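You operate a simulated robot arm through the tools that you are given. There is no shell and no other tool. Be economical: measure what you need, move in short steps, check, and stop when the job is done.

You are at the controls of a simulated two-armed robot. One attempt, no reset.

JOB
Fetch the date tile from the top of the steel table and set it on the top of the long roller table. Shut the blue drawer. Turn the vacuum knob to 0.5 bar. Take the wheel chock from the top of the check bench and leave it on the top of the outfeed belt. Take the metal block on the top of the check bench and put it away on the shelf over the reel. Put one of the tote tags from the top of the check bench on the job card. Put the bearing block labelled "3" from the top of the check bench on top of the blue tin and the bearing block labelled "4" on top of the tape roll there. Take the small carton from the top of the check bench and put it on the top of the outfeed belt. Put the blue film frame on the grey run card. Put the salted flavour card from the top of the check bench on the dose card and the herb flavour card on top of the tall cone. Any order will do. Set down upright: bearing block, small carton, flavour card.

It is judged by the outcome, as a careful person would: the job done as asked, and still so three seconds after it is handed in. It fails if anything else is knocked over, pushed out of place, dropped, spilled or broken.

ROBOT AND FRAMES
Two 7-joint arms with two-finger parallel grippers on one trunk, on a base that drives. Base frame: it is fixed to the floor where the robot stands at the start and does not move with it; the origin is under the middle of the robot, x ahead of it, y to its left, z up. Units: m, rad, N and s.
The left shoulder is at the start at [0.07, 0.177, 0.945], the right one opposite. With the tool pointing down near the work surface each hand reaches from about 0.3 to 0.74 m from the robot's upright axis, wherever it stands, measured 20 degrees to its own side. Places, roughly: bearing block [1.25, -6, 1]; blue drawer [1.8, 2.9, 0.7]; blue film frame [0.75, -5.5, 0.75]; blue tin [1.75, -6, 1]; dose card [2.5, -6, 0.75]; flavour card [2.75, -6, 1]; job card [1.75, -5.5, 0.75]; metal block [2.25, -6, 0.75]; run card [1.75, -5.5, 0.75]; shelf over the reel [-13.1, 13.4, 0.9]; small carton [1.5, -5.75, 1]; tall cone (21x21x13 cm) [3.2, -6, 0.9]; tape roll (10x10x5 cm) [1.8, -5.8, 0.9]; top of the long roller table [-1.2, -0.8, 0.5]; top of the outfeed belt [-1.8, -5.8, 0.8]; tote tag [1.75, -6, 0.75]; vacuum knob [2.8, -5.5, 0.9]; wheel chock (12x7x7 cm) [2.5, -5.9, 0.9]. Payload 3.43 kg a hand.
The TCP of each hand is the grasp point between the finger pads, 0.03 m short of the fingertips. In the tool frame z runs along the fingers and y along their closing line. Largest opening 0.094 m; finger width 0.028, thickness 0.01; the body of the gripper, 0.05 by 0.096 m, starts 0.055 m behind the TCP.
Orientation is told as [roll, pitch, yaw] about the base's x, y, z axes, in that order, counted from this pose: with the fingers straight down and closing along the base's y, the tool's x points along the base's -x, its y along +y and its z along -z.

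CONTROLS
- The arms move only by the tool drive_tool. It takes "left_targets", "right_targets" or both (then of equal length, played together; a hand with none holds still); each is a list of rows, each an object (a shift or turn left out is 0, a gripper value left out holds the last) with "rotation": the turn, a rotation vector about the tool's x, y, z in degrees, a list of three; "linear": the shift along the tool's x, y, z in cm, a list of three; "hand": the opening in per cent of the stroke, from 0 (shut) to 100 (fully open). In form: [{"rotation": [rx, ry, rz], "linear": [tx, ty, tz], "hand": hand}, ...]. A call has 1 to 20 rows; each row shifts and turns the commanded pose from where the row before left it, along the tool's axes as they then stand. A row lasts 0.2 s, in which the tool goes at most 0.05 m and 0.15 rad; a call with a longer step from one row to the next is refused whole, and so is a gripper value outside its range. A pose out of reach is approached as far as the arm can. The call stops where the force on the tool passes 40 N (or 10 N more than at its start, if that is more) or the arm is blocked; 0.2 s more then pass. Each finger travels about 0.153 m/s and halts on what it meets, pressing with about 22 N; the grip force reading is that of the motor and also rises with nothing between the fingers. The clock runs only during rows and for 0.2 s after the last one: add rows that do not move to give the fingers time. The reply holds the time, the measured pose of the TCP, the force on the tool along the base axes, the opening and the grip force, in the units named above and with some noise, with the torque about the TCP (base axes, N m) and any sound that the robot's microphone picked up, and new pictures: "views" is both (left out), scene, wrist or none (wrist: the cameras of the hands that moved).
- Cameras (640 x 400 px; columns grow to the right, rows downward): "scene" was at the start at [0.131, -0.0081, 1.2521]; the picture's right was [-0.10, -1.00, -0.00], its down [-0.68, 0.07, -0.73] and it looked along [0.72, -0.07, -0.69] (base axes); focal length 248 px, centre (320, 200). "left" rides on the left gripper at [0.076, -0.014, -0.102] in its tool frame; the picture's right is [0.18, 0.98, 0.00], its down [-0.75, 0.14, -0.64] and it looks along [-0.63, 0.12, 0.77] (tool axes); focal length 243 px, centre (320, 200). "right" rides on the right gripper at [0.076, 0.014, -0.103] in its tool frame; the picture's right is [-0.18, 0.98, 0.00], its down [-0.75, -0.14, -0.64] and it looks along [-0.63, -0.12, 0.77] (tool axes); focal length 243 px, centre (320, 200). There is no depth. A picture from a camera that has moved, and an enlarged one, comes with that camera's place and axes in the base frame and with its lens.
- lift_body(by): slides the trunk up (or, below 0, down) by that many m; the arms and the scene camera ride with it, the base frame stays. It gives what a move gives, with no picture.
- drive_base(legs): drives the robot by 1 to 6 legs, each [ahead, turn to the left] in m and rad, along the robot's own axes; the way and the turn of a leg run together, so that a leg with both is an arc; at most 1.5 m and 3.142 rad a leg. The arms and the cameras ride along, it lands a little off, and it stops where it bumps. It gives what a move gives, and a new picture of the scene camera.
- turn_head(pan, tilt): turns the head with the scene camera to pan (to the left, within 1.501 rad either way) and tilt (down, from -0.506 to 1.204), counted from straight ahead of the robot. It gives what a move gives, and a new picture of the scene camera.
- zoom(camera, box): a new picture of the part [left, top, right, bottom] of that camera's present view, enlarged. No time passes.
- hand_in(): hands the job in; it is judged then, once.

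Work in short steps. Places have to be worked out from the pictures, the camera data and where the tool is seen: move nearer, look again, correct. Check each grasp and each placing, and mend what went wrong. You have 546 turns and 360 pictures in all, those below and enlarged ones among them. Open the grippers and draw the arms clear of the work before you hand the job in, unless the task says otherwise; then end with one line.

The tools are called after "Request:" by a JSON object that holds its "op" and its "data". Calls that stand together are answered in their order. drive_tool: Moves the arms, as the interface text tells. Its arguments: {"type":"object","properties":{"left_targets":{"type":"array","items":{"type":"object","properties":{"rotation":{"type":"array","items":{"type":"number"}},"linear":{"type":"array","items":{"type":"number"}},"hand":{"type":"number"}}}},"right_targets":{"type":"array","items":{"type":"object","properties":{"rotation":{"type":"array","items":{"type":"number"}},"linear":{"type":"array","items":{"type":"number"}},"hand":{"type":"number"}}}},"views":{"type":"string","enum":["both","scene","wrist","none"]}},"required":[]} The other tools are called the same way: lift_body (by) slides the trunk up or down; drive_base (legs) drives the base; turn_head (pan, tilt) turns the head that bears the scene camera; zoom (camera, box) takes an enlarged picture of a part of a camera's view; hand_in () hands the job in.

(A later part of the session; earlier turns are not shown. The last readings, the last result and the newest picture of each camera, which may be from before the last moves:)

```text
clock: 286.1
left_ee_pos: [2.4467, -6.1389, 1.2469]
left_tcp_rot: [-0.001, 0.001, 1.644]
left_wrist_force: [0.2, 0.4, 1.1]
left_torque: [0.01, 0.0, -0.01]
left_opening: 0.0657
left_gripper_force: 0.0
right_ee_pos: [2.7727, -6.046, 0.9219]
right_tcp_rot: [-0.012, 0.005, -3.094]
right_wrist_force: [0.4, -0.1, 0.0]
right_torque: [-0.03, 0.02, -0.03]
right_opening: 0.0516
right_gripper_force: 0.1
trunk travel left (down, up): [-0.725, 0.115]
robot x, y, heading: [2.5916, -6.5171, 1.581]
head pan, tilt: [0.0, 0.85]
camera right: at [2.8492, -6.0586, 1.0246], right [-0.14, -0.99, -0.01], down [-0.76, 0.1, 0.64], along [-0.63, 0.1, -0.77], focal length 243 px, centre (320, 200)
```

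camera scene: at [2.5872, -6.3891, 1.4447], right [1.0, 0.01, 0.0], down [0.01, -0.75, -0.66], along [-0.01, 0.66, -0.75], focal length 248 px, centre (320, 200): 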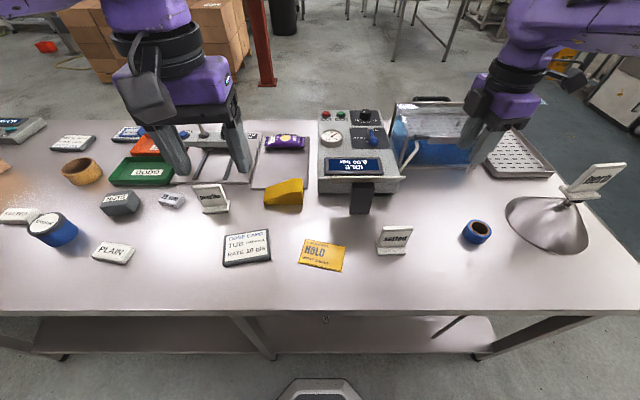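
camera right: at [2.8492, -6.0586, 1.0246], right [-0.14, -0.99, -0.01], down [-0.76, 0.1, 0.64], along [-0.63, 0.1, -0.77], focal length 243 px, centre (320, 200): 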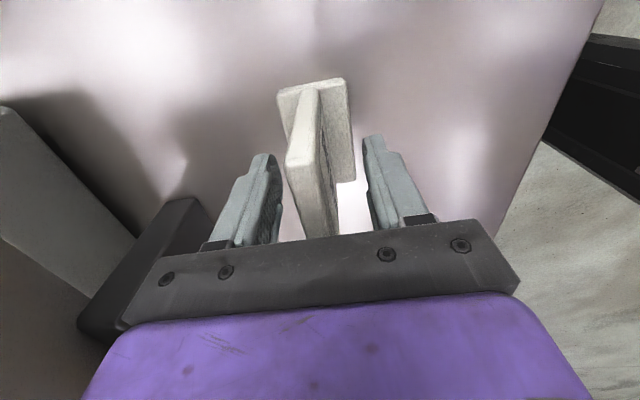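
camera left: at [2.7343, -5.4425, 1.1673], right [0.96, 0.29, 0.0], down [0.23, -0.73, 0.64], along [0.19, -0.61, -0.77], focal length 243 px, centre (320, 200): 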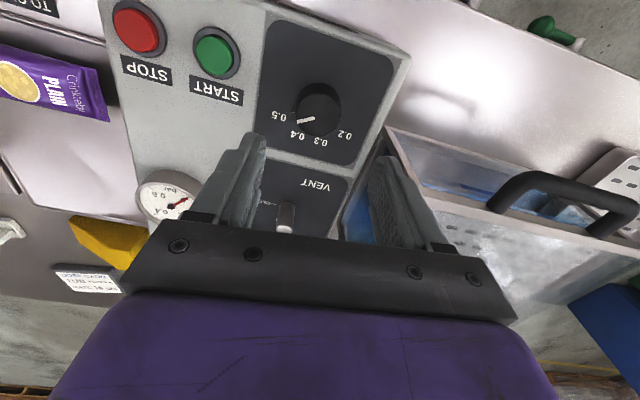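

Centred; close and lift, moving back from the check-card stand.

Request:
{"op": "drive_tool", "data": {"right_targets": [{"hand": 0}, {}, {}, {"linear": [0, 0, -3]}, {"linear": [0, 1, -4]}, {"linear": [0, 1, -4]}, {"linear": [0, 1, -4]}, {"linear": [0, 1, -3]}], "views": "both"}}

Request:
{"op": "zoom", "data": {"camera": "scene", "box": [200, 170, 408, 300]}}

```text
clock: 287.9
left_ee_pos: [2.4476, -6.1389, 1.248]
left_tcp_rot: [-0.001, -0.002, 1.642]
left_wrist_force: [-0.6, -0.1, -0.5]
left_torque: [-0.01, 0.0, 0.03]
left_opening: 0.0657
left_gripper_force: 0.1
right_ee_pos: [2.7737, -6.0878, 1.1036]
right_tcp_rot: [-0.01, 0.005, -3.091]
right_wrist_force: [0.2, 0.1, -0.6]
right_torque: [0.01, 0.01, 0.01]
right_opening: 0.0157
right_gripper_force: 22.3
trunk travel left (down, up): [-0.725, 0.115]
robot x, y, heading: [2.5901, -6.5175, 1.581]
head pan, tilt: [0.0, 0.85]
camera scene: at [2.5883, -6.3882, 1.4446], right [1.0, 0.01, 0.0], down [0.01, -0.75, -0.66], along [-0.01, 0.66, -0.75], focal length 248 px, centre (320, 200)
camera right: at [2.8509, -6.1008, 1.2057], right [-0.14, -0.99, -0.01], down [-0.76, 0.1, 0.64], along [-0.63, 0.1, -0.77], focal length 243 px, centre (320, 200)
```

scene: 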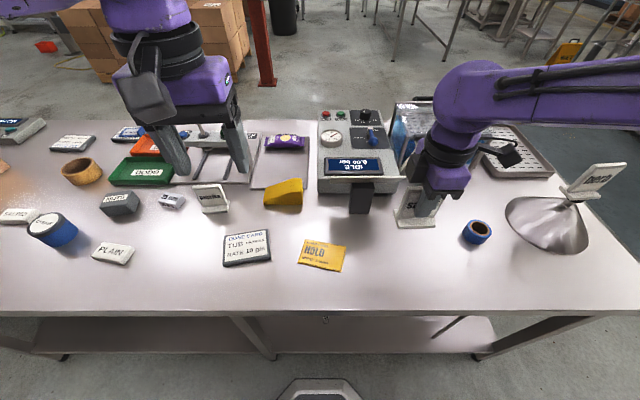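
right: 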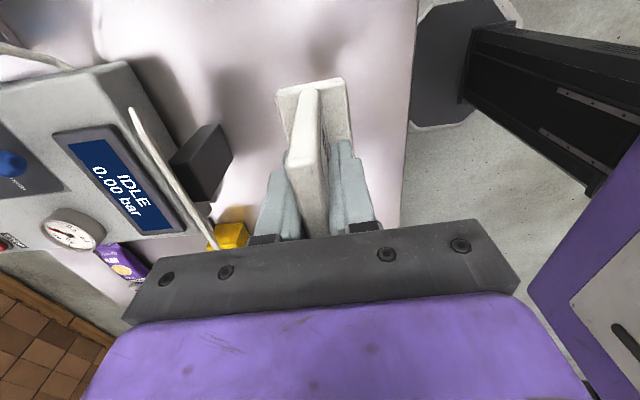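

```text
3.08 times, centred on (304, 235) of scene
camera zoom: at [2.5883, -6.3882, 1.4446], right [1.0, 0.01, 0.0], down [0.01, -0.75, -0.66], along [-0.01, 0.66, -0.75], focal length 764 px, centre (369, 92)
```

zoom: 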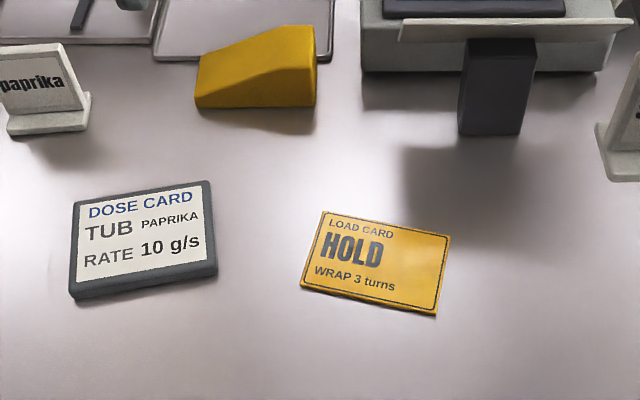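

Dose card centre ≈ (2.39, -6.05). I move the left hand aside, then carry the card over at y ≈ -6.09.

Request:
{"op": "drive_tool", "data": {"left_targets": [{"linear": [0, 4, -1]}, {"linear": [0, 4, -2]}, {"linear": [0, 4, -2]}, {"linear": [0, 4, -2]}, {"linear": [0, 4, -2]}, {"linear": [1, 4, -1]}], "views": "none"}}

Request:
{"op": "drive_tool", "data": {"right_targets": [{"linear": [-4.2, 0, 0]}, {"linear": [-4.2, 0, 0]}, {"linear": [-4.2, 0, 0]}, {"linear": [-4.2, 0, 0]}, {"linear": [-4.2, 0, 0]}, {"linear": [-4.2, 0, 0]}, {"linear": [-4.2, 0, 0]}, {"linear": [-4.2, -1.5, 0]}, {"linear": [-4.2, -4.2, 0], "rotation": [0, 0, -5]}], "views": "both"}}

```text
clock: 289.3
left_ee_pos: [2.2279, -6.1241, 1.3196]
left_tcp_rot: [-0.004, 0.0, 1.642]
left_wrist_force: [-1.2, -0.1, -0.8]
left_torque: [-0.04, -0.02, 0.01]
left_opening: 0.0658
left_gripper_force: 0.1
left hand out of reach, approached as far as the arm can: row 5, 6
right_ee_pos: [2.7723, -6.0865, 1.1021]
right_tcp_rot: [-0.009, 0.008, -3.095]
right_wrist_force: [-0.1, -0.1, -0.5]
right_torque: [-0.02, 0.02, -0.02]
right_opening: 0.0157
right_gripper_force: 21.7
trunk travel left (down, up): [-0.725, 0.115]
robot x, y, heading: [2.5887, -6.5197, 1.586]
head pan, tilt: [0.0, 0.85]
```

```text
refused: row 9 steps farther than a row can; nothing moved
```

Request:
{"op": "drive_tool", "data": {"right_targets": [{"linear": [-4.2, 0, 0]}, {"linear": [-4.2, 0, 0]}, {"linear": [-4.2, 0, 0]}, {"linear": [-4.2, 0, 0]}, {"linear": [-4.2, 0, 0]}, {"linear": [-4.2, 0, 0]}, {"linear": [-4.2, 0, 0]}, {"linear": [-4.2, -1.5, 0]}, {"linear": [-2.2, -2.1, 0], "rotation": [0, 0, -5]}, {"linear": [-2.1, -2.1, 0]}], "views": "both"}}

```text
clock: 291.5
left_ee_pos: [2.2236, -6.1237, 1.3185]
left_tcp_rot: [-0.007, 0.001, 1.644]
left_wrist_force: [-0.2, 0.1, -0.2]
left_torque: [0.02, -0.05, 0.0]
left_opening: 0.0658
left_gripper_force: 0.0
right_ee_pos: [2.3972, -6.0524, 1.1008]
right_tcp_rot: [-0.008, 0.009, -3.016]
right_wrist_force: [-0.1, -1.1, -1.1]
right_torque: [0.02, -0.02, -0.02]
right_opening: 0.0156
right_gripper_force: 22.0
right hand out of reach, approached as far as the arm can: row 10
trunk travel left (down, up): [-0.725, 0.115]
robot x, y, heading: [2.5866, -6.5172, 1.586]
head pan, tilt: [0.0, 0.85]
camera scene: at [2.5806, -6.3868, 1.4444], right [1.0, 0.01, 0.0], down [0.01, -0.75, -0.66], along [0.0, 0.66, -0.75], focal length 248 px, centre (320, 200)
camera right: at [2.4732, -6.0589, 1.203], right [-0.06, -1.0, -0.01], down [-0.77, 0.04, 0.64], along [-0.63, 0.05, -0.77], focal length 243 px, centre (320, 200)
```

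scene: 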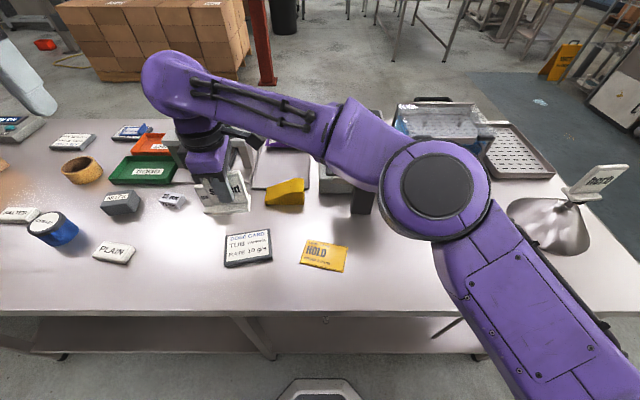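
right: 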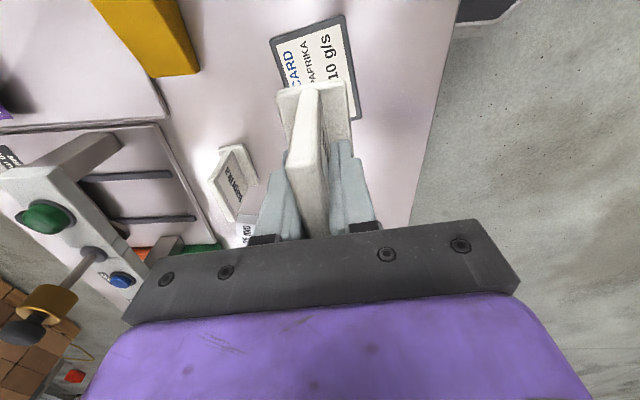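

Over the dose card centre. Lowering to contact (expected z ≈ 0.937).

Request:
{"op": "drive_tool", "data": {"right_targets": [{"linear": [0.5, 0, 4]}, {"linear": [0, 0, 4]}, {"linear": [0, 0, 4]}, {"linear": [0, 0, 2.5]}, {"linear": [0, 0, 0.7]}, {"linear": [0, 0, 0.4]}, {"linear": [0, 0, 0.3]}, {"linear": [0, 0, 0.3]}, {}], "views": "wrist"}}

```text
clock: 293.5
left_ee_pos: [2.231, -6.1241, 1.3212]
left_tcp_rot: [-0.001, 0.002, 1.643]
left_wrist_force: [0.8, 1.2, -0.8]
left_torque: [0.01, 0.0, 0.0]
left_opening: 0.0662
left_gripper_force: 0.2
right_ee_pos: [2.4028, -6.0522, 0.9379]
right_tcp_rot: [-0.01, 0.004, -3.008]
right_wrist_force: [-0.3, -0.9, 3.5]
right_torque: [-0.12, 0.14, -0.02]
right_opening: 0.0155
right_gripper_force: 21.8
trunk travel left (down, up): [-0.725, 0.115]
robot x, y, heading: [2.5923, -6.5138, 1.576]
head pan, tilt: [0.0, 0.85]
camera right: at [2.4812, -6.0594, 1.0406], right [-0.05, -1.0, -0.01], down [-0.77, 0.03, 0.64], along [-0.64, 0.04, -0.77], focal length 243 px, centre (320, 200)
```

right: 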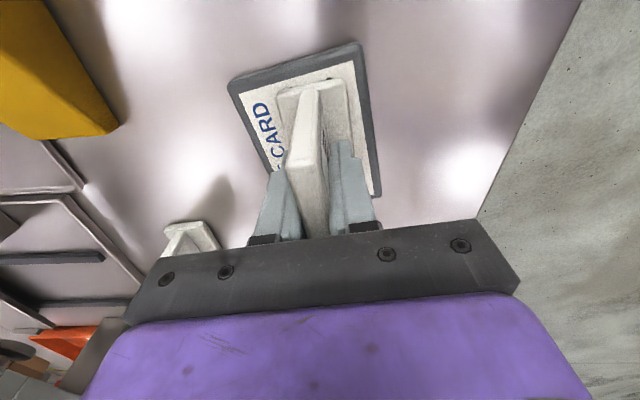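

Touching, well within the card. Release and rise.

Request:
{"op": "drive_tool", "data": {"right_targets": [{"linear": [0, 0, 0.1]}, {"hand": 24}, {}, {"hand": 40}, {}, {"linear": [0, 0, -2]}, {"linear": [0, 0, -4]}, {"linear": [0, 0, -4]}, {"linear": [0, 0, -4]}, {"linear": [0, 0, -4]}], "views": "wrist"}}

```text
clock: 295.7
left_ee_pos: [2.2299, -6.1246, 1.3206]
left_tcp_rot: [-0.002, 0.0, 1.642]
left_wrist_force: [0.0, -0.2, 0.9]
left_torque: [0.01, 0.01, 0.02]
left_opening: 0.0657
left_gripper_force: 0.0
right_ee_pos: [2.4125, -6.0492, 1.114]
right_tcp_rot: [0.002, 0.002, -3.029]
right_wrist_force: [-0.1, 1.4, 0.3]
right_torque: [0.02, -0.01, -0.02]
right_opening: 0.0375
right_gripper_force: 0.0
trunk travel left (down, up): [-0.725, 0.115]
robot x, y, heading: [2.5912, -6.5142, 1.573]
head pan, tilt: [0.0, 0.85]
camera right: at [2.49, -6.0549, 1.2169], right [-0.07, -1.0, 0.0], down [-0.77, 0.06, 0.64], along [-0.64, 0.04, -0.77], focal length 243 px, centre (320, 200)
```

right: 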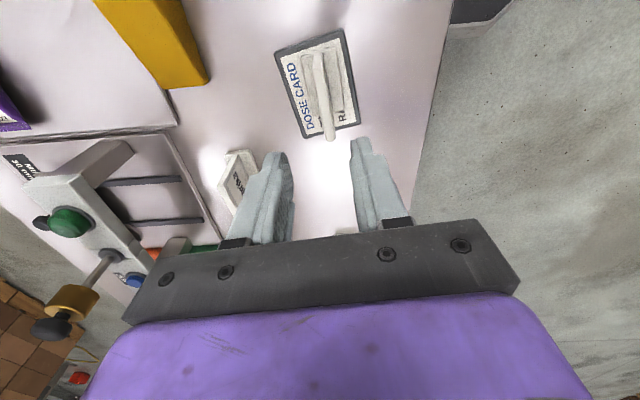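

Salted card stands on the dose card. Next the bearing blocks: I retract the right hand and move along the back to x ≈ 1.55.

Request:
{"op": "drive_tool", "data": {"right_targets": [{"linear": [2, 2, -3]}, {"linear": [4, 2, -2]}, {"linear": [4, 2, -2]}, {"linear": [4, 2, 0]}, {"linear": [4, 0, 0]}, {"linear": [4, 0, 0]}, {"linear": [4, 0, 0]}], "views": "none"}}

Request:
{"op": "drive_base", "data": {"legs": [[-0.25, 0], [0, 1.57], [1.05, 0], [0, -1.57], [0.2, 0]]}}

```text
clock: 297.3
left_ee_pos: [2.2313, -6.1244, 1.3207]
left_tcp_rot: [0.001, -0.002, 1.643]
left_wrist_force: [-0.4, -0.1, 0.0]
left_torque: [-0.04, 0.01, 0.03]
left_opening: 0.066
left_gripper_force: 0.1
right_ee_pos: [2.6713, -6.1024, 1.1843]
right_tcp_rot: [-0.01, 0.006, -3.008]
right_wrist_force: [0.4, 0.4, 0.5]
right_torque: [-0.01, 0.01, 0.02]
right_opening: 0.0379
right_gripper_force: 0.1
trunk travel left (down, up): [-0.725, 0.115]
robot x, y, heading: [2.5876, -6.5171, 1.582]
head pan, tilt: [0.0, 0.85]
```

```text
clock: 313.0
left_ee_pos: [1.1449, -6.1719, 1.3219]
left_tcp_rot: [-0.001, -0.001, 1.66]
left_wrist_force: [0.1, 0.3, 0.1]
left_torque: [0.02, 0.02, 0.01]
left_opening: 0.0657
left_gripper_force: 0.0
right_ee_pos: [1.5843, -6.1405, 1.1854]
right_tcp_rot: [-0.011, 0.007, -2.99]
right_wrist_force: [-0.1, 0.2, 0.3]
right_torque: [0.0, 0.0, 0.01]
right_opening: 0.0377
right_gripper_force: 0.0
trunk travel left (down, up): [-0.725, 0.115]
robot x, y, heading: [1.5096, -6.5552, 1.595]
head pan, tilt: [0.0, 0.85]
camera scene: at [1.5065, -6.4291, 1.4447], right [1.0, 0.02, 0.0], down [0.02, -0.75, -0.66], along [-0.02, 0.66, -0.75], focal length 248 px, centre (320, 200)
```

scene: 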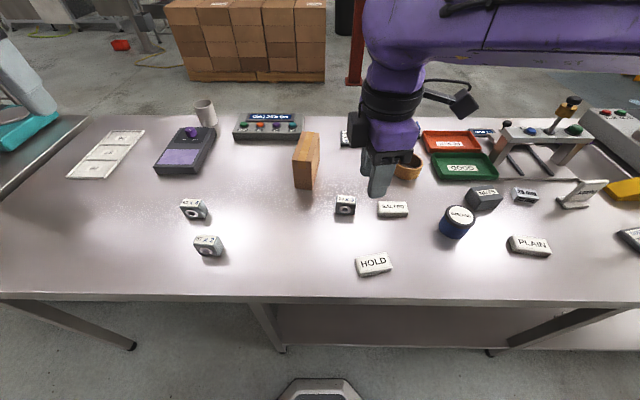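

Request:
{"op": "zoom", "data": {"camera": "scene", "box": [165, 180, 245, 270]}}

Request:
{"op": "zoom", "data": {"camera": "scene", "box": [290, 120, 482, 280]}}

```text
4.44 times, centred on (205, 225) of scene
camera zoom: at [1.5065, -6.4291, 1.4447], right [1.0, 0.02, 0.0], down [0.02, -0.75, -0.66], along [-0.02, 0.66, -0.75], focal length 1104 px, centre (831, 89)
```

zoom: 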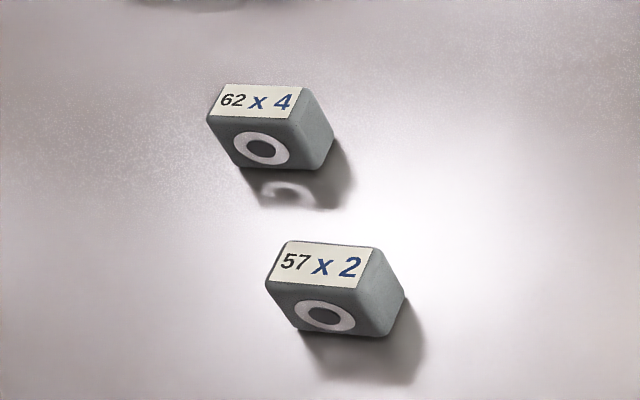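

```text
2.50 times, centred on (386, 200) of scene
camera zoom: at [1.5065, -6.4291, 1.4447], right [1.0, 0.02, 0.0], down [0.02, -0.75, -0.66], along [-0.02, 0.66, -0.75], focal length 621 px, centre (155, 200)
```

zoom: 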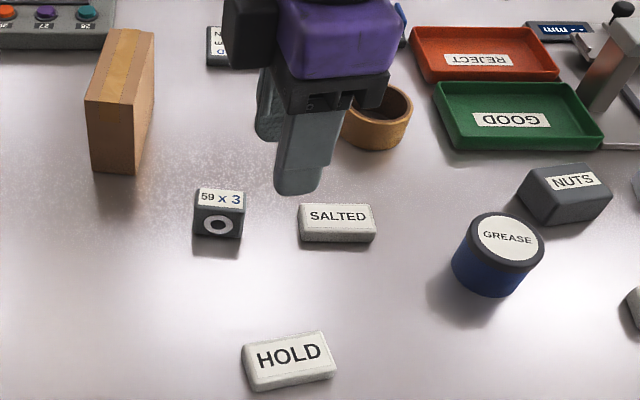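

Block "3" (59 × 3) is at ≈ (1.57, -5.945), block "4" (62 × 4) at ≈ (1.12, -5.97), grease tin ≈ (1.86, -6.025). The right hand goes above block 3.

Request:
{"op": "drive_tool", "data": {"right_targets": [{"linear": [0.3, -3.8, 0], "rotation": [0, 0, 8], "hand": 80}, {"linear": [0, -3.8, 0]}, {"linear": [0, -3.8, 0]}, {"linear": [0, -3.8, 0]}, {"linear": [-0.9, -3.6, 0]}, {"linear": [0, 0, 4]}, {"linear": [0, 0, 4]}, {"linear": [0, 0, 4]}], "views": "both"}}

```text
clock: 314.8
left_ee_pos: [1.145, -6.1669, 1.3191]
left_tcp_rot: [-0.002, 0.004, 1.66]
left_wrist_force: [0.3, 1.1, 0.2]
left_torque: [-0.03, -0.03, 0.0]
left_opening: 0.0656
left_gripper_force: 0.0
right_ee_pos: [1.5741, -5.9451, 1.0644]
right_tcp_rot: [-0.008, 0.007, -3.13]
right_wrist_force: [0.5, 0.6, -0.7]
right_torque: [-0.02, -0.01, -0.02]
right_opening: 0.0753
right_gripper_force: 0.1
trunk travel left (down, up): [-0.725, 0.115]
robot x, y, heading: [1.5097, -6.5527, 1.594]
head pan, tilt: [0.0, 0.85]
camera scene: at [1.5058, -6.4254, 1.4443], right [1.0, 0.03, 0.0], down [0.02, -0.75, -0.66], along [-0.02, 0.66, -0.75], focal length 248 px, centre (320, 200)
camera right: at [1.6496, -5.9612, 1.1666], right [-0.17, -0.99, -0.01], down [-0.76, 0.13, 0.64], along [-0.63, 0.12, -0.77], focal length 243 px, centre (320, 200)
```

scene: 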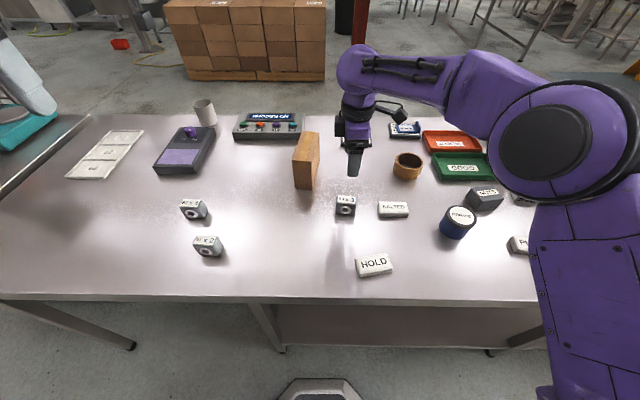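
right: 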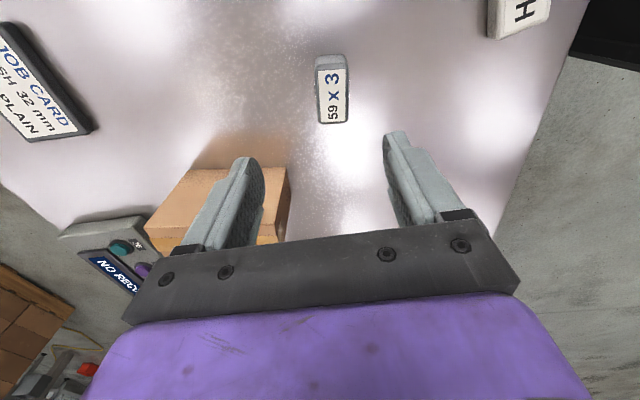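

Block 3 centre (1.577, -5.958). Lower and grip across y.

Request:
{"op": "drive_tool", "data": {"right_targets": [{"linear": [0.2, 1.3, 4]}, {"linear": [0, 0, 4]}, {"linear": [0, 0, 4]}, {"linear": [0, 0, 3]}, {"linear": [0, 0, 1.2]}, {"hand": 0}, {}, {}, {}], "views": "wrist"}}

```text
clock: 316.8
left_ee_pos: [1.1448, -6.171, 1.3217]
left_tcp_rot: [0.0, -0.001, 1.66]
left_wrist_force: [0.4, 0.5, 0.1]
left_torque: [0.0, -0.03, -0.02]
left_opening: 0.0659
left_gripper_force: 0.0
right_ee_pos: [1.5771, -5.9617, 0.9031]
right_tcp_rot: [-0.011, 0.005, -3.129]
right_wrist_force: [-0.2, 0.1, -0.5]
right_torque: [-0.05, 0.07, -0.01]
right_opening: 0.0381
right_gripper_force: 22.2
trunk travel left (down, up): [-0.725, 0.115]
robot x, y, heading: [1.5114, -6.5549, 1.595]
head pan, tilt: [0.0, 0.85]
camera right: at [1.6517, -5.9755, 1.0059], right [-0.17, -0.98, -0.01], down [-0.76, 0.13, 0.64], along [-0.63, 0.12, -0.77], focal length 243 px, centre (320, 200)
```

right: 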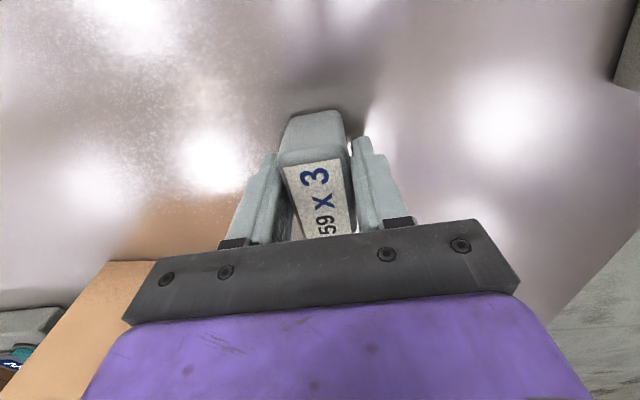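

Gripped. Lift and carry to just short of the tin so that the wrist camera sees it.

Request:
{"op": "drive_tool", "data": {"right_targets": [{"linear": [0, 0, -4]}, {"linear": [0, 0, -4]}, {"linear": [0, 0, -4]}, {"linear": [0, 0, -3]}, {"linear": [4.4, 1, 0]}, {"linear": [4.4, 1, 0]}, {"linear": [4.4, 1, 0]}, {"linear": [4.4, 1, 0]}, {"linear": [4.4, 1.2, 0]}], "views": "both"}}

```text
clock: 318.8
left_ee_pos: [1.1474, -6.1709, 1.3219]
left_tcp_rot: [0.001, -0.003, 1.657]
left_wrist_force: [-0.7, -0.4, 0.9]
left_torque: [0.04, 0.02, 0.02]
left_opening: 0.0659
left_gripper_force: 0.0
right_ee_pos: [1.7983, -6.0139, 1.0534]
right_tcp_rot: [-0.009, 0.003, -3.13]
right_wrist_force: [0.5, 0.0, -2.6]
right_torque: [0.01, 0.0, 0.0]
right_opening: 0.0382
right_gripper_force: 21.9
trunk travel left (down, up): [-0.725, 0.115]
robot x, y, heading: [1.513, -6.5555, 1.599]
head pan, tilt: [0.0, 0.85]
camera scene: at [1.5093, -6.4278, 1.4445], right [1.0, 0.02, 0.0], down [0.02, -0.75, -0.66], along [-0.02, 0.66, -0.75], focal length 248 px, centre (320, 200)
camera right: at [1.8737, -6.0297, 1.1554], right [-0.17, -0.99, -0.01], down [-0.76, 0.12, 0.64], along [-0.63, 0.12, -0.77], focal length 243 px, centre (320, 200)
```

scene: 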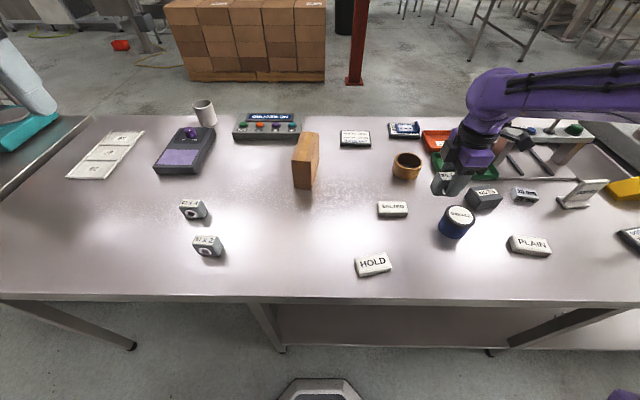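
right: 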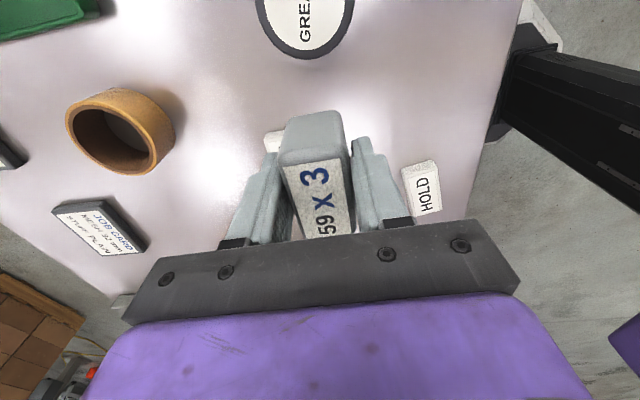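

Tin centre (1.867, -6.018). I move over and lower toward contact.

Request:
{"op": "drive_tool", "data": {"right_targets": [{"linear": [3.5, 0.3, 0]}, {"linear": [3.4, 0.2, 0]}, {"linear": [0, 0, 3]}, {"linear": [0, 0, 1.5]}, {}], "views": "wrist"}}

Request:
{"op": "zoom", "data": {"camera": "scene", "box": [400, 140, 528, 250]}}

```text
clock: 320.0
left_ee_pos: [1.1456, -6.1702, 1.3198]
left_tcp_rot: [-0.001, 0.001, 1.658]
left_wrist_force: [-0.3, 0.9, 1.1]
left_torque: [0.0, -0.01, 0.0]
left_opening: 0.066
left_gripper_force: 0.1
right_ee_pos: [1.8633, -6.0156, 1.0076]
right_tcp_rot: [-0.011, 0.005, -3.128]
right_wrist_force: [0.7, -0.8, -3.4]
right_torque: [-0.02, -0.04, -0.02]
right_opening: 0.0383
right_gripper_force: 22.1
trunk travel left (down, up): [-0.725, 0.115]
robot x, y, heading: [1.51, -6.5561, 1.593]
head pan, tilt: [0.0, 0.85]
camera right: at [1.9396, -6.0312, 1.1104], right [-0.17, -0.98, -0.01], down [-0.76, 0.13, 0.64], along [-0.63, 0.12, -0.77], focal length 243 px, centre (320, 200)
```

right: 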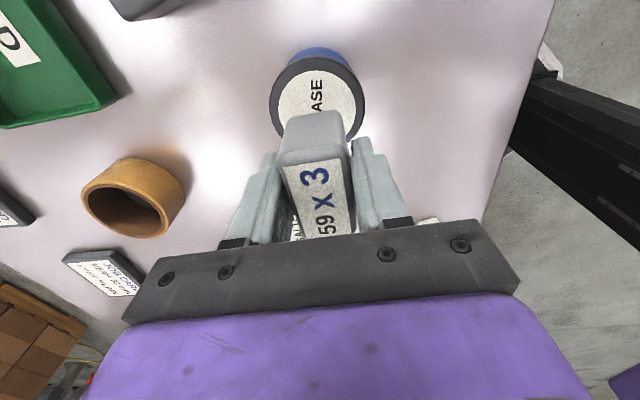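

```text
3.64 times, centred on (464, 195) of scene
camera zoom: at [1.5075, -6.4274, 1.4445], right [1.0, 0.02, 0.0], down [0.02, -0.75, -0.66], along [-0.02, 0.66, -0.75], focal length 903 px, centre (-204, 218)
```

zoom: 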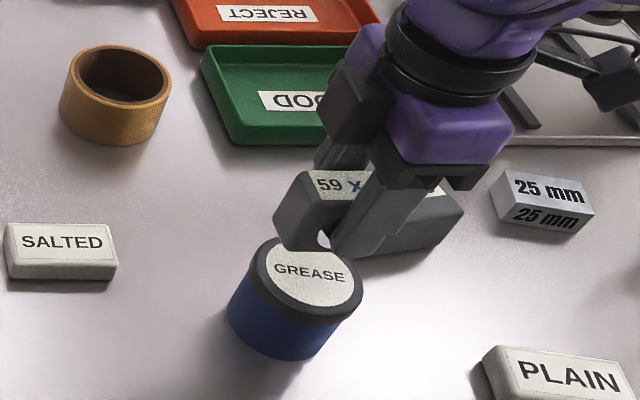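

Good alignment; shift +6 mm in x and lower in small steps.

Request:
{"op": "drive_tool", "data": {"right_targets": [{"linear": [0.6, 0.2, 1]}, {"linear": [0, 0, 0.6]}, {"linear": [0, 0, 0.5]}, {"linear": [0, 0, 0.5]}, {"linear": [0, 0, 0.4]}, {"linear": [0, 0, 0.4]}, {}], "views": "wrist"}}

```text
clock: 321.6
left_ee_pos: [1.1452, -6.1707, 1.3209]
left_tcp_rot: [-0.001, -0.002, 1.659]
left_wrist_force: [-0.2, 0.0, -0.7]
left_torque: [0.0, 0.03, -0.01]
left_opening: 0.0658
left_gripper_force: 0.0
right_ee_pos: [1.8702, -6.0181, 0.9759]
right_tcp_rot: [-0.012, 0.005, -3.131]
right_wrist_force: [-0.1, -0.2, -3.4]
right_torque: [-0.01, -0.01, 0.0]
right_opening: 0.0384
right_gripper_force: 21.8
trunk travel left (down, up): [-0.725, 0.115]
robot x, y, heading: [1.5129, -6.5517, 1.6]
head pan, tilt: [0.0, 0.85]
camera right: at [1.9456, -6.0333, 1.0784], right [-0.17, -0.98, -0.01], down [-0.76, 0.13, 0.64], along [-0.63, 0.12, -0.77], focal length 243 px, centre (320, 200)
```

right: 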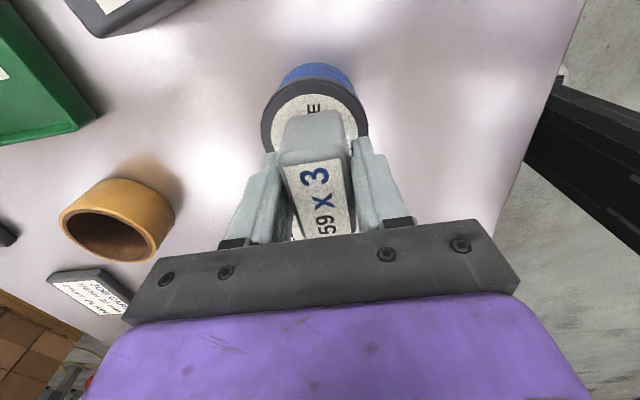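

Tin centre looks closer to x 1.877. Shift +6 mm and go on down.

Request:
{"op": "drive_tool", "data": {"right_targets": [{"linear": [0.6, 0, 0.2]}, {"linear": [0, 0, 0.4]}, {"linear": [0, 0, 0.4]}, {"linear": [0, 0, 0.4]}, {"linear": [0, 0, 0.3]}, {"linear": [0, 0, 0.3]}, {}], "views": "none"}}

```text
clock: 323.2
left_ee_pos: [1.1438, -6.1706, 1.3217]
left_tcp_rot: [-0.005, -0.002, 1.66]
left_wrist_force: [-0.7, 0.1, 0.3]
left_torque: [0.03, 0.0, -0.01]
left_opening: 0.0657
left_gripper_force: 0.0
right_ee_pos: [1.8747, -6.0184, 0.9569]
right_tcp_rot: [-0.013, 0.003, -3.129]
right_wrist_force: [0.1, 1.3, 15.5]
right_torque: [-0.27, 0.06, -0.02]
right_opening: 0.0384
right_gripper_force: 21.9
trunk travel left (down, up): [-0.725, 0.115]
robot x, y, heading: [1.5153, -6.5541, 1.597]
head pan, tilt: [0.0, 0.85]
```

Contact at 0.957 (tin top ≈ 0.913). Ease, open, rise.

Request:
{"op": "drive_tool", "data": {"right_targets": [{"linear": [0, 0, -0.15]}, {"hand": 48}, {}, {"hand": 65}, {}, {"linear": [0, 0, -2]}, {"linear": [0, 0, -4]}, {"linear": [0, 0, -4]}], "views": "wrist"}}

Request:
{"op": "zoom", "data": {"camera": "scene", "box": [330, 110, 528, 280]}}

```text
clock: 325.0
left_ee_pos: [1.1436, -6.1715, 1.321]
left_tcp_rot: [-0.003, 0.0, 1.661]
left_wrist_force: [0.0, -0.4, 0.6]
left_torque: [0.01, -0.01, -0.01]
left_opening: 0.0657
left_gripper_force: 0.1
right_ee_pos: [1.8753, -6.0246, 1.057]
right_tcp_rot: [-0.012, 0.007, -3.13]
right_wrist_force: [0.0, 0.2, 0.1]
right_torque: [0.02, -0.02, 0.01]
right_opening: 0.0611
right_gripper_force: 0.1
trunk travel left (down, up): [-0.725, 0.115]
robot x, y, heading: [1.5137, -6.5563, 1.596]
head pan, tilt: [0.0, 0.85]
camera right: at [1.9512, -6.0386, 1.1594], right [-0.17, -0.99, -0.01], down [-0.76, 0.13, 0.64], along [-0.63, 0.12, -0.77], focal length 243 px, centre (320, 200)
```

right: 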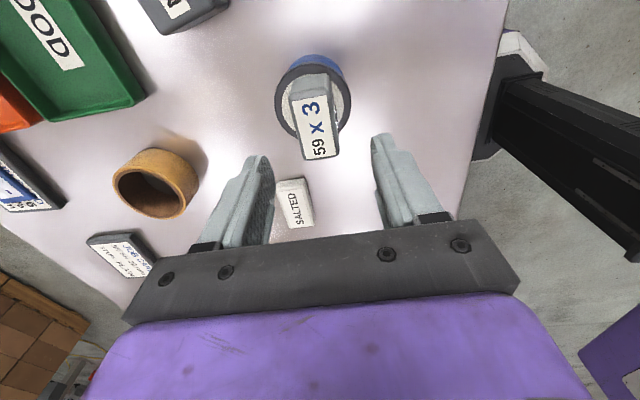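

```text
2.35 times, centred on (429, 195) of scene
camera zoom: at [1.5058, -6.4284, 1.4445], right [1.0, 0.03, 0.0], down [0.02, -0.75, -0.66], along [-0.02, 0.66, -0.75], focal length 585 px, centre (64, 212)
```

zoom: 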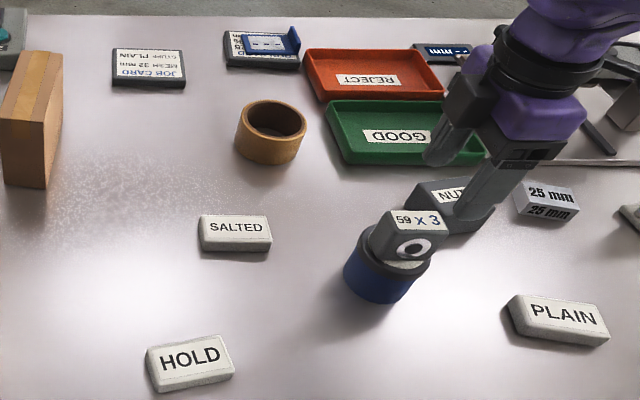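

Block 3 is on the tin. Next block 4: I raise and draw the right hand in, and drive to x ≈ 1.0.

Request:
{"op": "drive_tool", "data": {"right_targets": [{"linear": [0, 0, -4]}, {"linear": [0, 2, -4]}, {"linear": [-4, 2, -3]}, {"linear": [-4, 2, 0]}, {"linear": [-4, 1, 0]}, {"linear": [-4, 0, 0]}], "views": "none"}}

Request:
{"op": "drive_base", "data": {"legs": [[-0.2, 0], [0, 1.55], [0.52, 0], [0, -1.57], [0.2, 0]]}}

```text
refused: row 3 steps farther than a row can; nothing moved
```

```text
clock: 338.1
left_ee_pos: [0.5825, -6.2224, 1.3215]
left_tcp_rot: [-0.001, -0.001, 1.721]
left_wrist_force: [0.4, 0.0, 0.6]
left_torque: [0.01, 0.01, 0.03]
left_opening: 0.066
left_gripper_force: 0.0
right_ee_pos: [1.3031, -6.0295, 1.0565]
right_tcp_rot: [-0.013, 0.007, -3.068]
right_wrist_force: [-0.2, 0.0, 0.7]
right_torque: [0.03, 0.0, 0.02]
right_opening: 0.0612
right_gripper_force: 0.0
trunk travel left (down, up): [-0.725, 0.115]
robot x, y, heading: [0.9735, -6.5904, 1.656]
head pan, tilt: [0.0, 0.85]
camera scene: at [0.9588, -6.457, 1.4447], right [1.0, 0.09, 0.0], down [0.07, -0.75, -0.66], along [-0.06, 0.66, -0.75], focal length 248 px, centre (320, 200)
```

scene: 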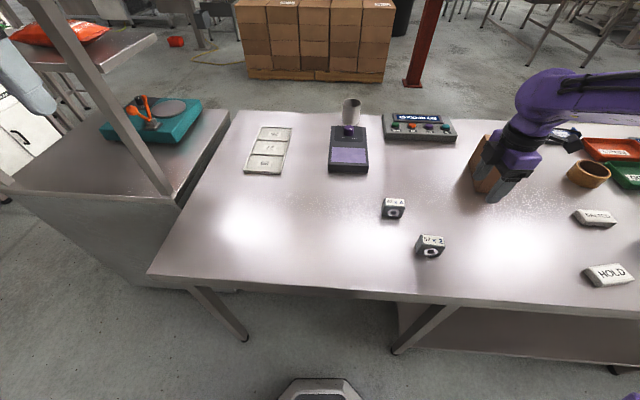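

All objects undisturbed. Block 4 at ≈ (1.126, -5.975). I move the right hand above it.

Request:
{"op": "drive_tool", "data": {"right_targets": [{"linear": [-4.3, -1.7, 0], "hand": 80}, {"linear": [-4.3, -1.7, 0]}, {"linear": [-4.3, -1.7, 0]}, {"linear": [-4.3, -1.7, 0]}], "views": "wrist"}}

```text
clock: 339.1
left_ee_pos: [0.579, -6.2214, 1.3209]
left_tcp_rot: [-0.004, -0.001, 1.722]
left_wrist_force: [-0.3, -0.4, 0.0]
left_torque: [-0.01, -0.03, 0.01]
left_opening: 0.066
left_gripper_force: 0.1
right_ee_pos: [1.1196, -5.9711, 1.0576]
right_tcp_rot: [-0.011, 0.008, -3.068]
right_wrist_force: [-1.2, 0.4, 0.8]
right_torque: [0.02, -0.04, -0.01]
right_opening: 0.0749
right_gripper_force: 0.0
trunk travel left (down, up): [-0.725, 0.115]
robot x, y, heading: [0.9725, -6.5862, 1.657]
head pan, tilt: [0.0, 0.85]
camera right: at [1.1958, -5.9827, 1.159], right [-0.11, -0.99, -0.01], down [-0.77, 0.08, 0.64], along [-0.63, 0.08, -0.77], focal length 243 px, centre (320, 200)
```

right: 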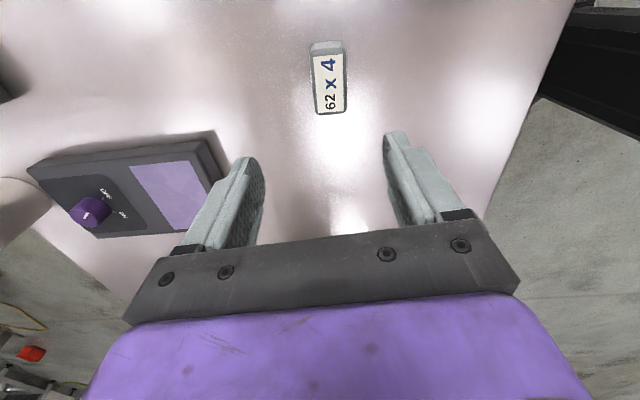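

Block 4 centre (1.138, -5.982). Align, lower, grip.

Request:
{"op": "drive_tool", "data": {"right_targets": [{"linear": [1.8, 1.2, 2], "rotation": [0, 0, 3]}, {"linear": [0, 0, 4]}, {"linear": [0, 0, 4]}, {"linear": [0, 0, 4]}, {"linear": [0, 0, 1.4]}, {"hand": 0}, {}, {}, {}], "views": "wrist"}}

```text
clock: 341.1
left_ee_pos: [0.5822, -6.2221, 1.321]
left_tcp_rot: [-0.003, 0.001, 1.721]
left_wrist_force: [0.9, 0.5, -0.1]
left_torque: [0.01, -0.03, 0.02]
left_opening: 0.0657
left_gripper_force: 0.1
right_ee_pos: [1.1436, -5.9816, 0.8985]
right_tcp_rot: [-0.01, 0.004, -3.121]
right_wrist_force: [-1.0, -0.1, -0.2]
right_torque: [-0.03, -0.01, -0.01]
right_opening: 0.0382
right_gripper_force: 21.9
trunk travel left (down, up): [-0.725, 0.115]
robot x, y, heading: [0.9699, -6.5852, 1.659]
head pan, tilt: [0.0, 0.85]
camera right: at [1.2207, -5.9962, 1.0021], right [-0.16, -0.99, -0.01], down [-0.76, 0.12, 0.64], along [-0.63, 0.11, -0.77], focal length 243 px, centre (320, 200)
```

right: 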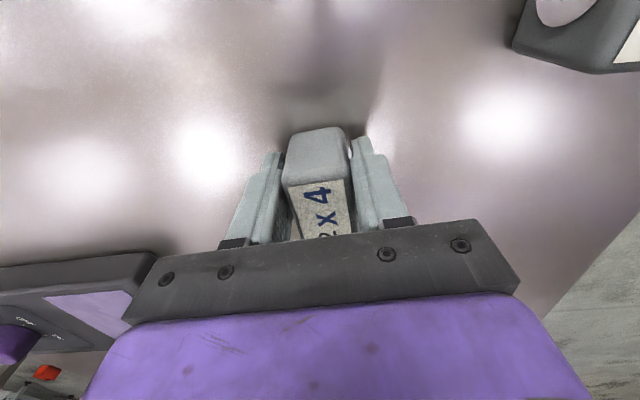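

Gripped. Lift high, draw in, and drive to x ≈ 1.65.

Request:
{"op": "drive_tool", "data": {"right_targets": [{"linear": [0, 0, -4]}, {"linear": [0, 0, -4.5]}, {"linear": [0, 0, -4.5]}, {"linear": [0, 0, -4.5]}, {"linear": [0, 0, -4.5]}, {"linear": [0, 0, -4]}, {"linear": [0, 4, 0]}, {"linear": [0, 4, 0]}], "views": "none"}}

Request:
{"op": "drive_base", "data": {"legs": [[-0.2, 0], [0, -1.62], [0.7, 0], [0, 1.57], [0.25, 0]]}}

```text
clock: 342.9
left_ee_pos: [0.5818, -6.2232, 1.3218]
left_tcp_rot: [-0.001, -0.003, 1.721]
left_wrist_force: [0.4, 0.1, -0.3]
left_torque: [-0.02, 0.0, -0.01]
left_opening: 0.0656
left_gripper_force: 0.1
right_ee_pos: [1.1475, -6.0654, 1.1619]
right_tcp_rot: [-0.012, 0.005, -3.119]
right_wrist_force: [-0.2, -1.3, -3.5]
right_torque: [0.02, -0.05, -0.01]
right_opening: 0.0384
right_gripper_force: 21.8
trunk travel left (down, up): [-0.725, 0.115]
robot x, y, heading: [0.967, -6.5837, 1.659]
head pan, tilt: [0.0, 0.85]
```

```text
clock: 356.9
left_ee_pos: [1.2687, -6.1, 1.3212]
left_tcp_rot: [-0.001, -0.002, 1.707]
left_wrist_force: [0.1, -0.6, 0.0]
left_torque: [0.02, 0.04, 0.0]
left_opening: 0.0658
left_gripper_force: 0.1
right_ee_pos: [1.8338, -5.9479, 1.1628]
right_tcp_rot: [-0.014, 0.003, -3.132]
right_wrist_force: [0.4, -0.1, -2.8]
right_torque: [-0.04, -0.04, 0.01]
right_opening: 0.0381
right_gripper_force: 21.6
trunk travel left (down, up): [-0.725, 0.115]
robot x, y, heading: [1.652, -6.4709, 1.647]
head pan, tilt: [0.0, 0.85]
camera scene: at [1.6411, -6.3387, 1.4446], right [1.0, 0.07, 0.0], down [0.06, -0.75, -0.66], along [-0.05, 0.66, -0.75], focal length 248 px, centre (320, 200)
```

scene: 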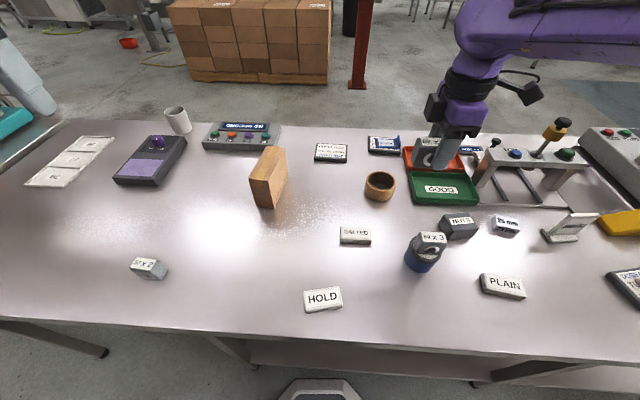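

Tape roll top centre ≈ (1.783, -5.775). I bring the block near it with the wrist camera above the roll.

Request:
{"op": "drive_tool", "data": {"right_targets": [{"linear": [-2.6, -3.4, 2]}, {"linear": [-2.6, -3.4, 2]}, {"linear": [-2.6, -3.4, 2]}, {"linear": [-2.6, -3.4, 2]}, {}], "views": "both"}}

Request:
{"op": "zoom", "data": {"camera": "right", "box": [240, 0, 400, 110]}}

```text
clock: 358.1
left_ee_pos: [1.2688, -6.1006, 1.3217]
left_tcp_rot: [-0.002, 0.001, 1.71]
left_wrist_force: [0.3, 0.1, 0.5]
left_torque: [0.01, 0.05, 0.0]
left_opening: 0.0659
left_gripper_force: 0.1
right_ee_pos: [1.7279, -5.8137, 1.0854]
right_tcp_rot: [-0.011, 0.003, -3.133]
right_wrist_force: [0.0, 0.0, -3.6]
right_torque: [0.05, -0.05, 0.02]
right_opening: 0.0384
right_gripper_force: 21.9
trunk travel left (down, up): [-0.725, 0.115]
robot x, y, heading: [1.6511, -6.4652, 1.648]
head pan, tilt: [0.0, 0.85]
camera scene: at [1.6417, -6.3388, 1.4446], right [1.0, 0.07, 0.0], down [0.06, -0.75, -0.66], along [-0.05, 0.66, -0.75], focal length 248 px, centre (320, 200)
camera right: at [1.8042, -5.8278, 1.1886], right [-0.17, -0.98, -0.01], down [-0.76, 0.13, 0.64], along [-0.63, 0.12, -0.77], focal length 243 px, centre (320, 200)
```

scene: 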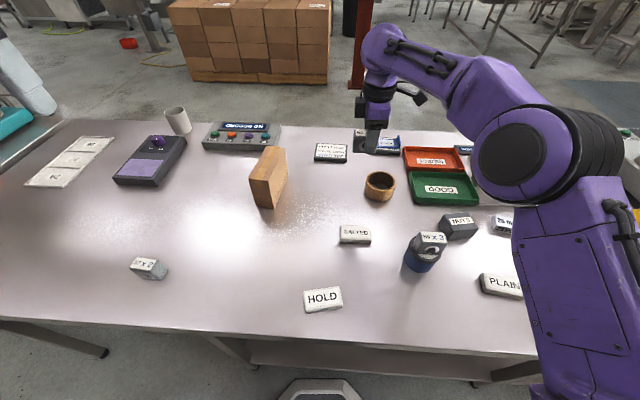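
right: 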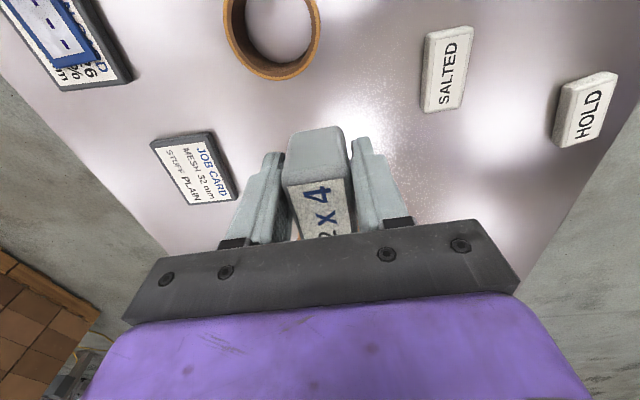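

```text
3.64 times, centred on (320, 55) of right
camera zoom: at [1.8042, -5.8278, 1.1886], right [-0.17, -0.98, -0.01], down [-0.76, 0.13, 0.64], along [-0.63, 0.12, -0.77], focal length 882 px, centre (320, 727)
```

zoom: 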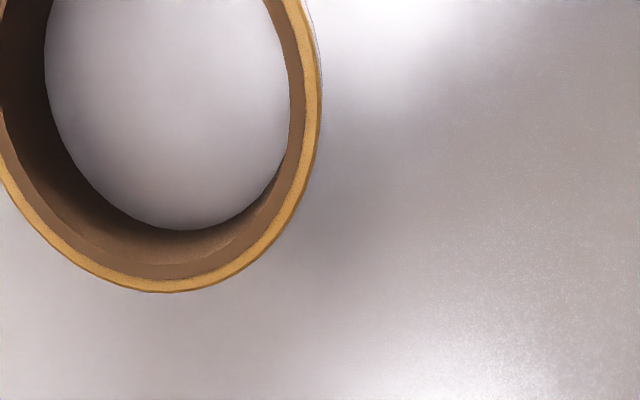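

The ring wall is thin (inner radius ≈ 4.1 cm), so the block must rest off-centre: block centre 3.65 cm toward -y from the roll's centre (1.788, -5.773), long side tangential. I move there and lower partway.

Request:
{"op": "drive_tool", "data": {"right_targets": [{"linear": [3.3, -0.2, 0]}, {"linear": [3.3, -0.2, 0]}, {"linear": [0, 0, 4]}, {"linear": [0, 0, 4]}, {"linear": [0, 0, 2]}, {}], "views": "wrist"}}

Request:
{"op": "zoom", "data": {"camera": "scene", "box": [330, 130, 458, 220]}}

```text
clock: 359.5
left_ee_pos: [1.2652, -6.0988, 1.3212]
left_tcp_rot: [-0.005, 0.0, 1.71]
left_wrist_force: [0.2, 0.0, 0.4]
left_torque: [0.0, -0.02, -0.01]
left_opening: 0.0658
left_gripper_force: 0.0
right_ee_pos: [1.7962, -5.8041, 0.9831]
right_tcp_rot: [-0.011, 0.005, -3.131]
right_wrist_force: [0.3, -0.2, -2.6]
right_torque: [0.0, -0.03, -0.01]
right_opening: 0.0382
right_gripper_force: 22.1
trunk travel left (down, up): [-0.725, 0.115]
robot x, y, heading: [1.6521, -6.4647, 1.65]
head pan, tilt: [0.0, 0.85]
camera right: at [1.8718, -5.8194, 1.0856], right [-0.17, -0.98, -0.01], down [-0.76, 0.13, 0.64], along [-0.63, 0.12, -0.77], focal length 243 px, centre (320, 200)
```

right: 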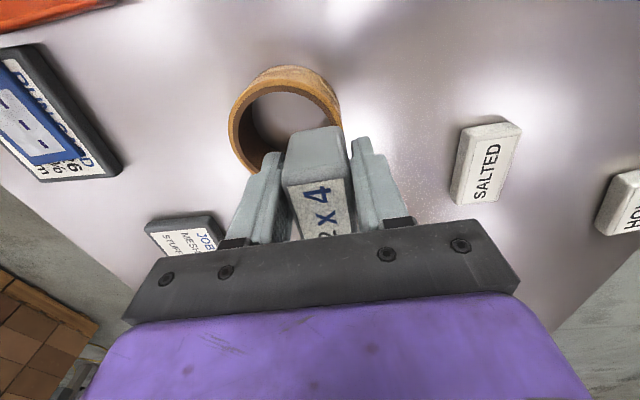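

```text
4.44 times, centred on (394, 175) of scene
camera zoom: at [1.6402, -6.3372, 1.4444], right [1.0, 0.08, 0.0], down [0.06, -0.75, -0.66], along [-0.05, 0.66, -0.75], focal length 1104 px, centre (-9, 311)
```

zoom: 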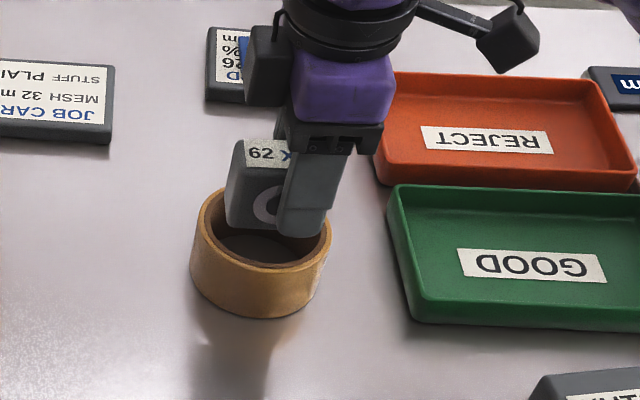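

Ring centre ≈ (1.784, -5.774). Correct by (-6 mm, -7 mm) and lower to contact.

Request:
{"op": "drive_tool", "data": {"right_targets": [{"linear": [-0.6, 0.75, 1]}, {"linear": [0, 0, 1]}, {"linear": [0, 0, 0.5]}, {"linear": [0, 0, 0.4]}, {"linear": [0, 0, 0.4]}, {"linear": [0, 0, 0.3]}, {}], "views": "none"}}

Request:
{"op": "zoom", "data": {"camera": "scene", "box": [330, 130, 458, 220]}}

```text
clock: 361.1
left_ee_pos: [1.2682, -6.099, 1.3211]
left_tcp_rot: [-0.002, -0.001, 1.709]
left_wrist_force: [-1.0, 1.5, 0.6]
left_torque: [0.0, 0.01, -0.03]
left_opening: 0.0659
left_gripper_force: 0.1
right_ee_pos: [1.7893, -5.8125, 0.9471]
right_tcp_rot: [-0.012, 0.007, -3.132]
right_wrist_force: [0.4, -0.4, -0.4]
right_torque: [-0.01, -0.05, 0.01]
right_opening: 0.0384
right_gripper_force: 22.4
trunk travel left (down, up): [-0.725, 0.115]
robot x, y, heading: [1.6513, -6.4693, 1.646]
head pan, tilt: [0.0, 0.85]
```

```text
4.44 times, centred on (394, 175) of scene
camera zoom: at [1.6409, -6.3377, 1.4445], right [1.0, 0.07, 0.0], down [0.06, -0.75, -0.66], along [-0.05, 0.66, -0.75], focal length 1104 px, centre (-9, 311)
```

zoom: 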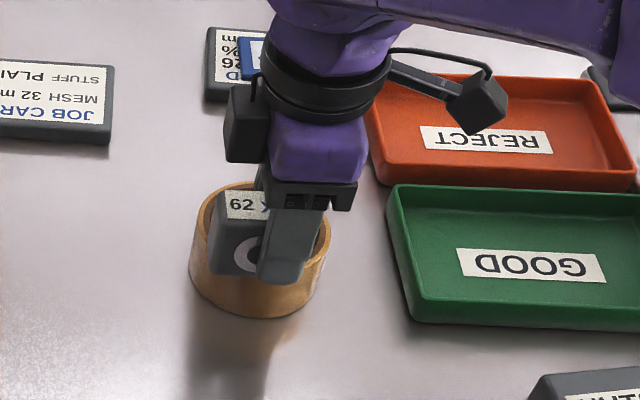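

Just about touching the near rim. A couple more small steps to feel contact.

Request:
{"op": "drive_tool", "data": {"right_targets": [{"linear": [0, 0, 0.2]}, {"linear": [0, 0, 0.2]}, {}], "views": "wrist"}}

```text
clock: 361.9
left_ee_pos: [1.2658, -6.1014, 1.3218]
left_tcp_rot: [-0.004, -0.002, 1.709]
left_wrist_force: [-0.4, -0.4, 1.2]
left_torque: [0.02, 0.02, 0.03]
left_opening: 0.0659
left_gripper_force: 0.1
right_ee_pos: [1.7901, -5.8141, 0.9454]
right_tcp_rot: [-0.017, 0.004, -3.134]
right_wrist_force: [1.2, 1.3, 16.5]
right_torque: [-0.02, 0.02, -0.01]
right_opening: 0.038
right_gripper_force: 22.1
trunk travel left (down, up): [-0.725, 0.115]
robot x, y, heading: [1.6482, -6.4674, 1.646]
head pan, tilt: [0.0, 0.85]
camera right: at [1.8659, -5.8292, 1.0487], right [-0.17, -0.98, -0.02], down [-0.76, 0.12, 0.64], along [-0.63, 0.12, -0.77], focal length 243 px, centre (320, 200)
```

right: 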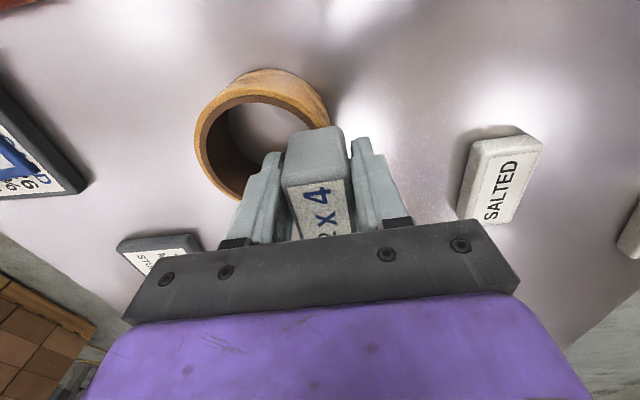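

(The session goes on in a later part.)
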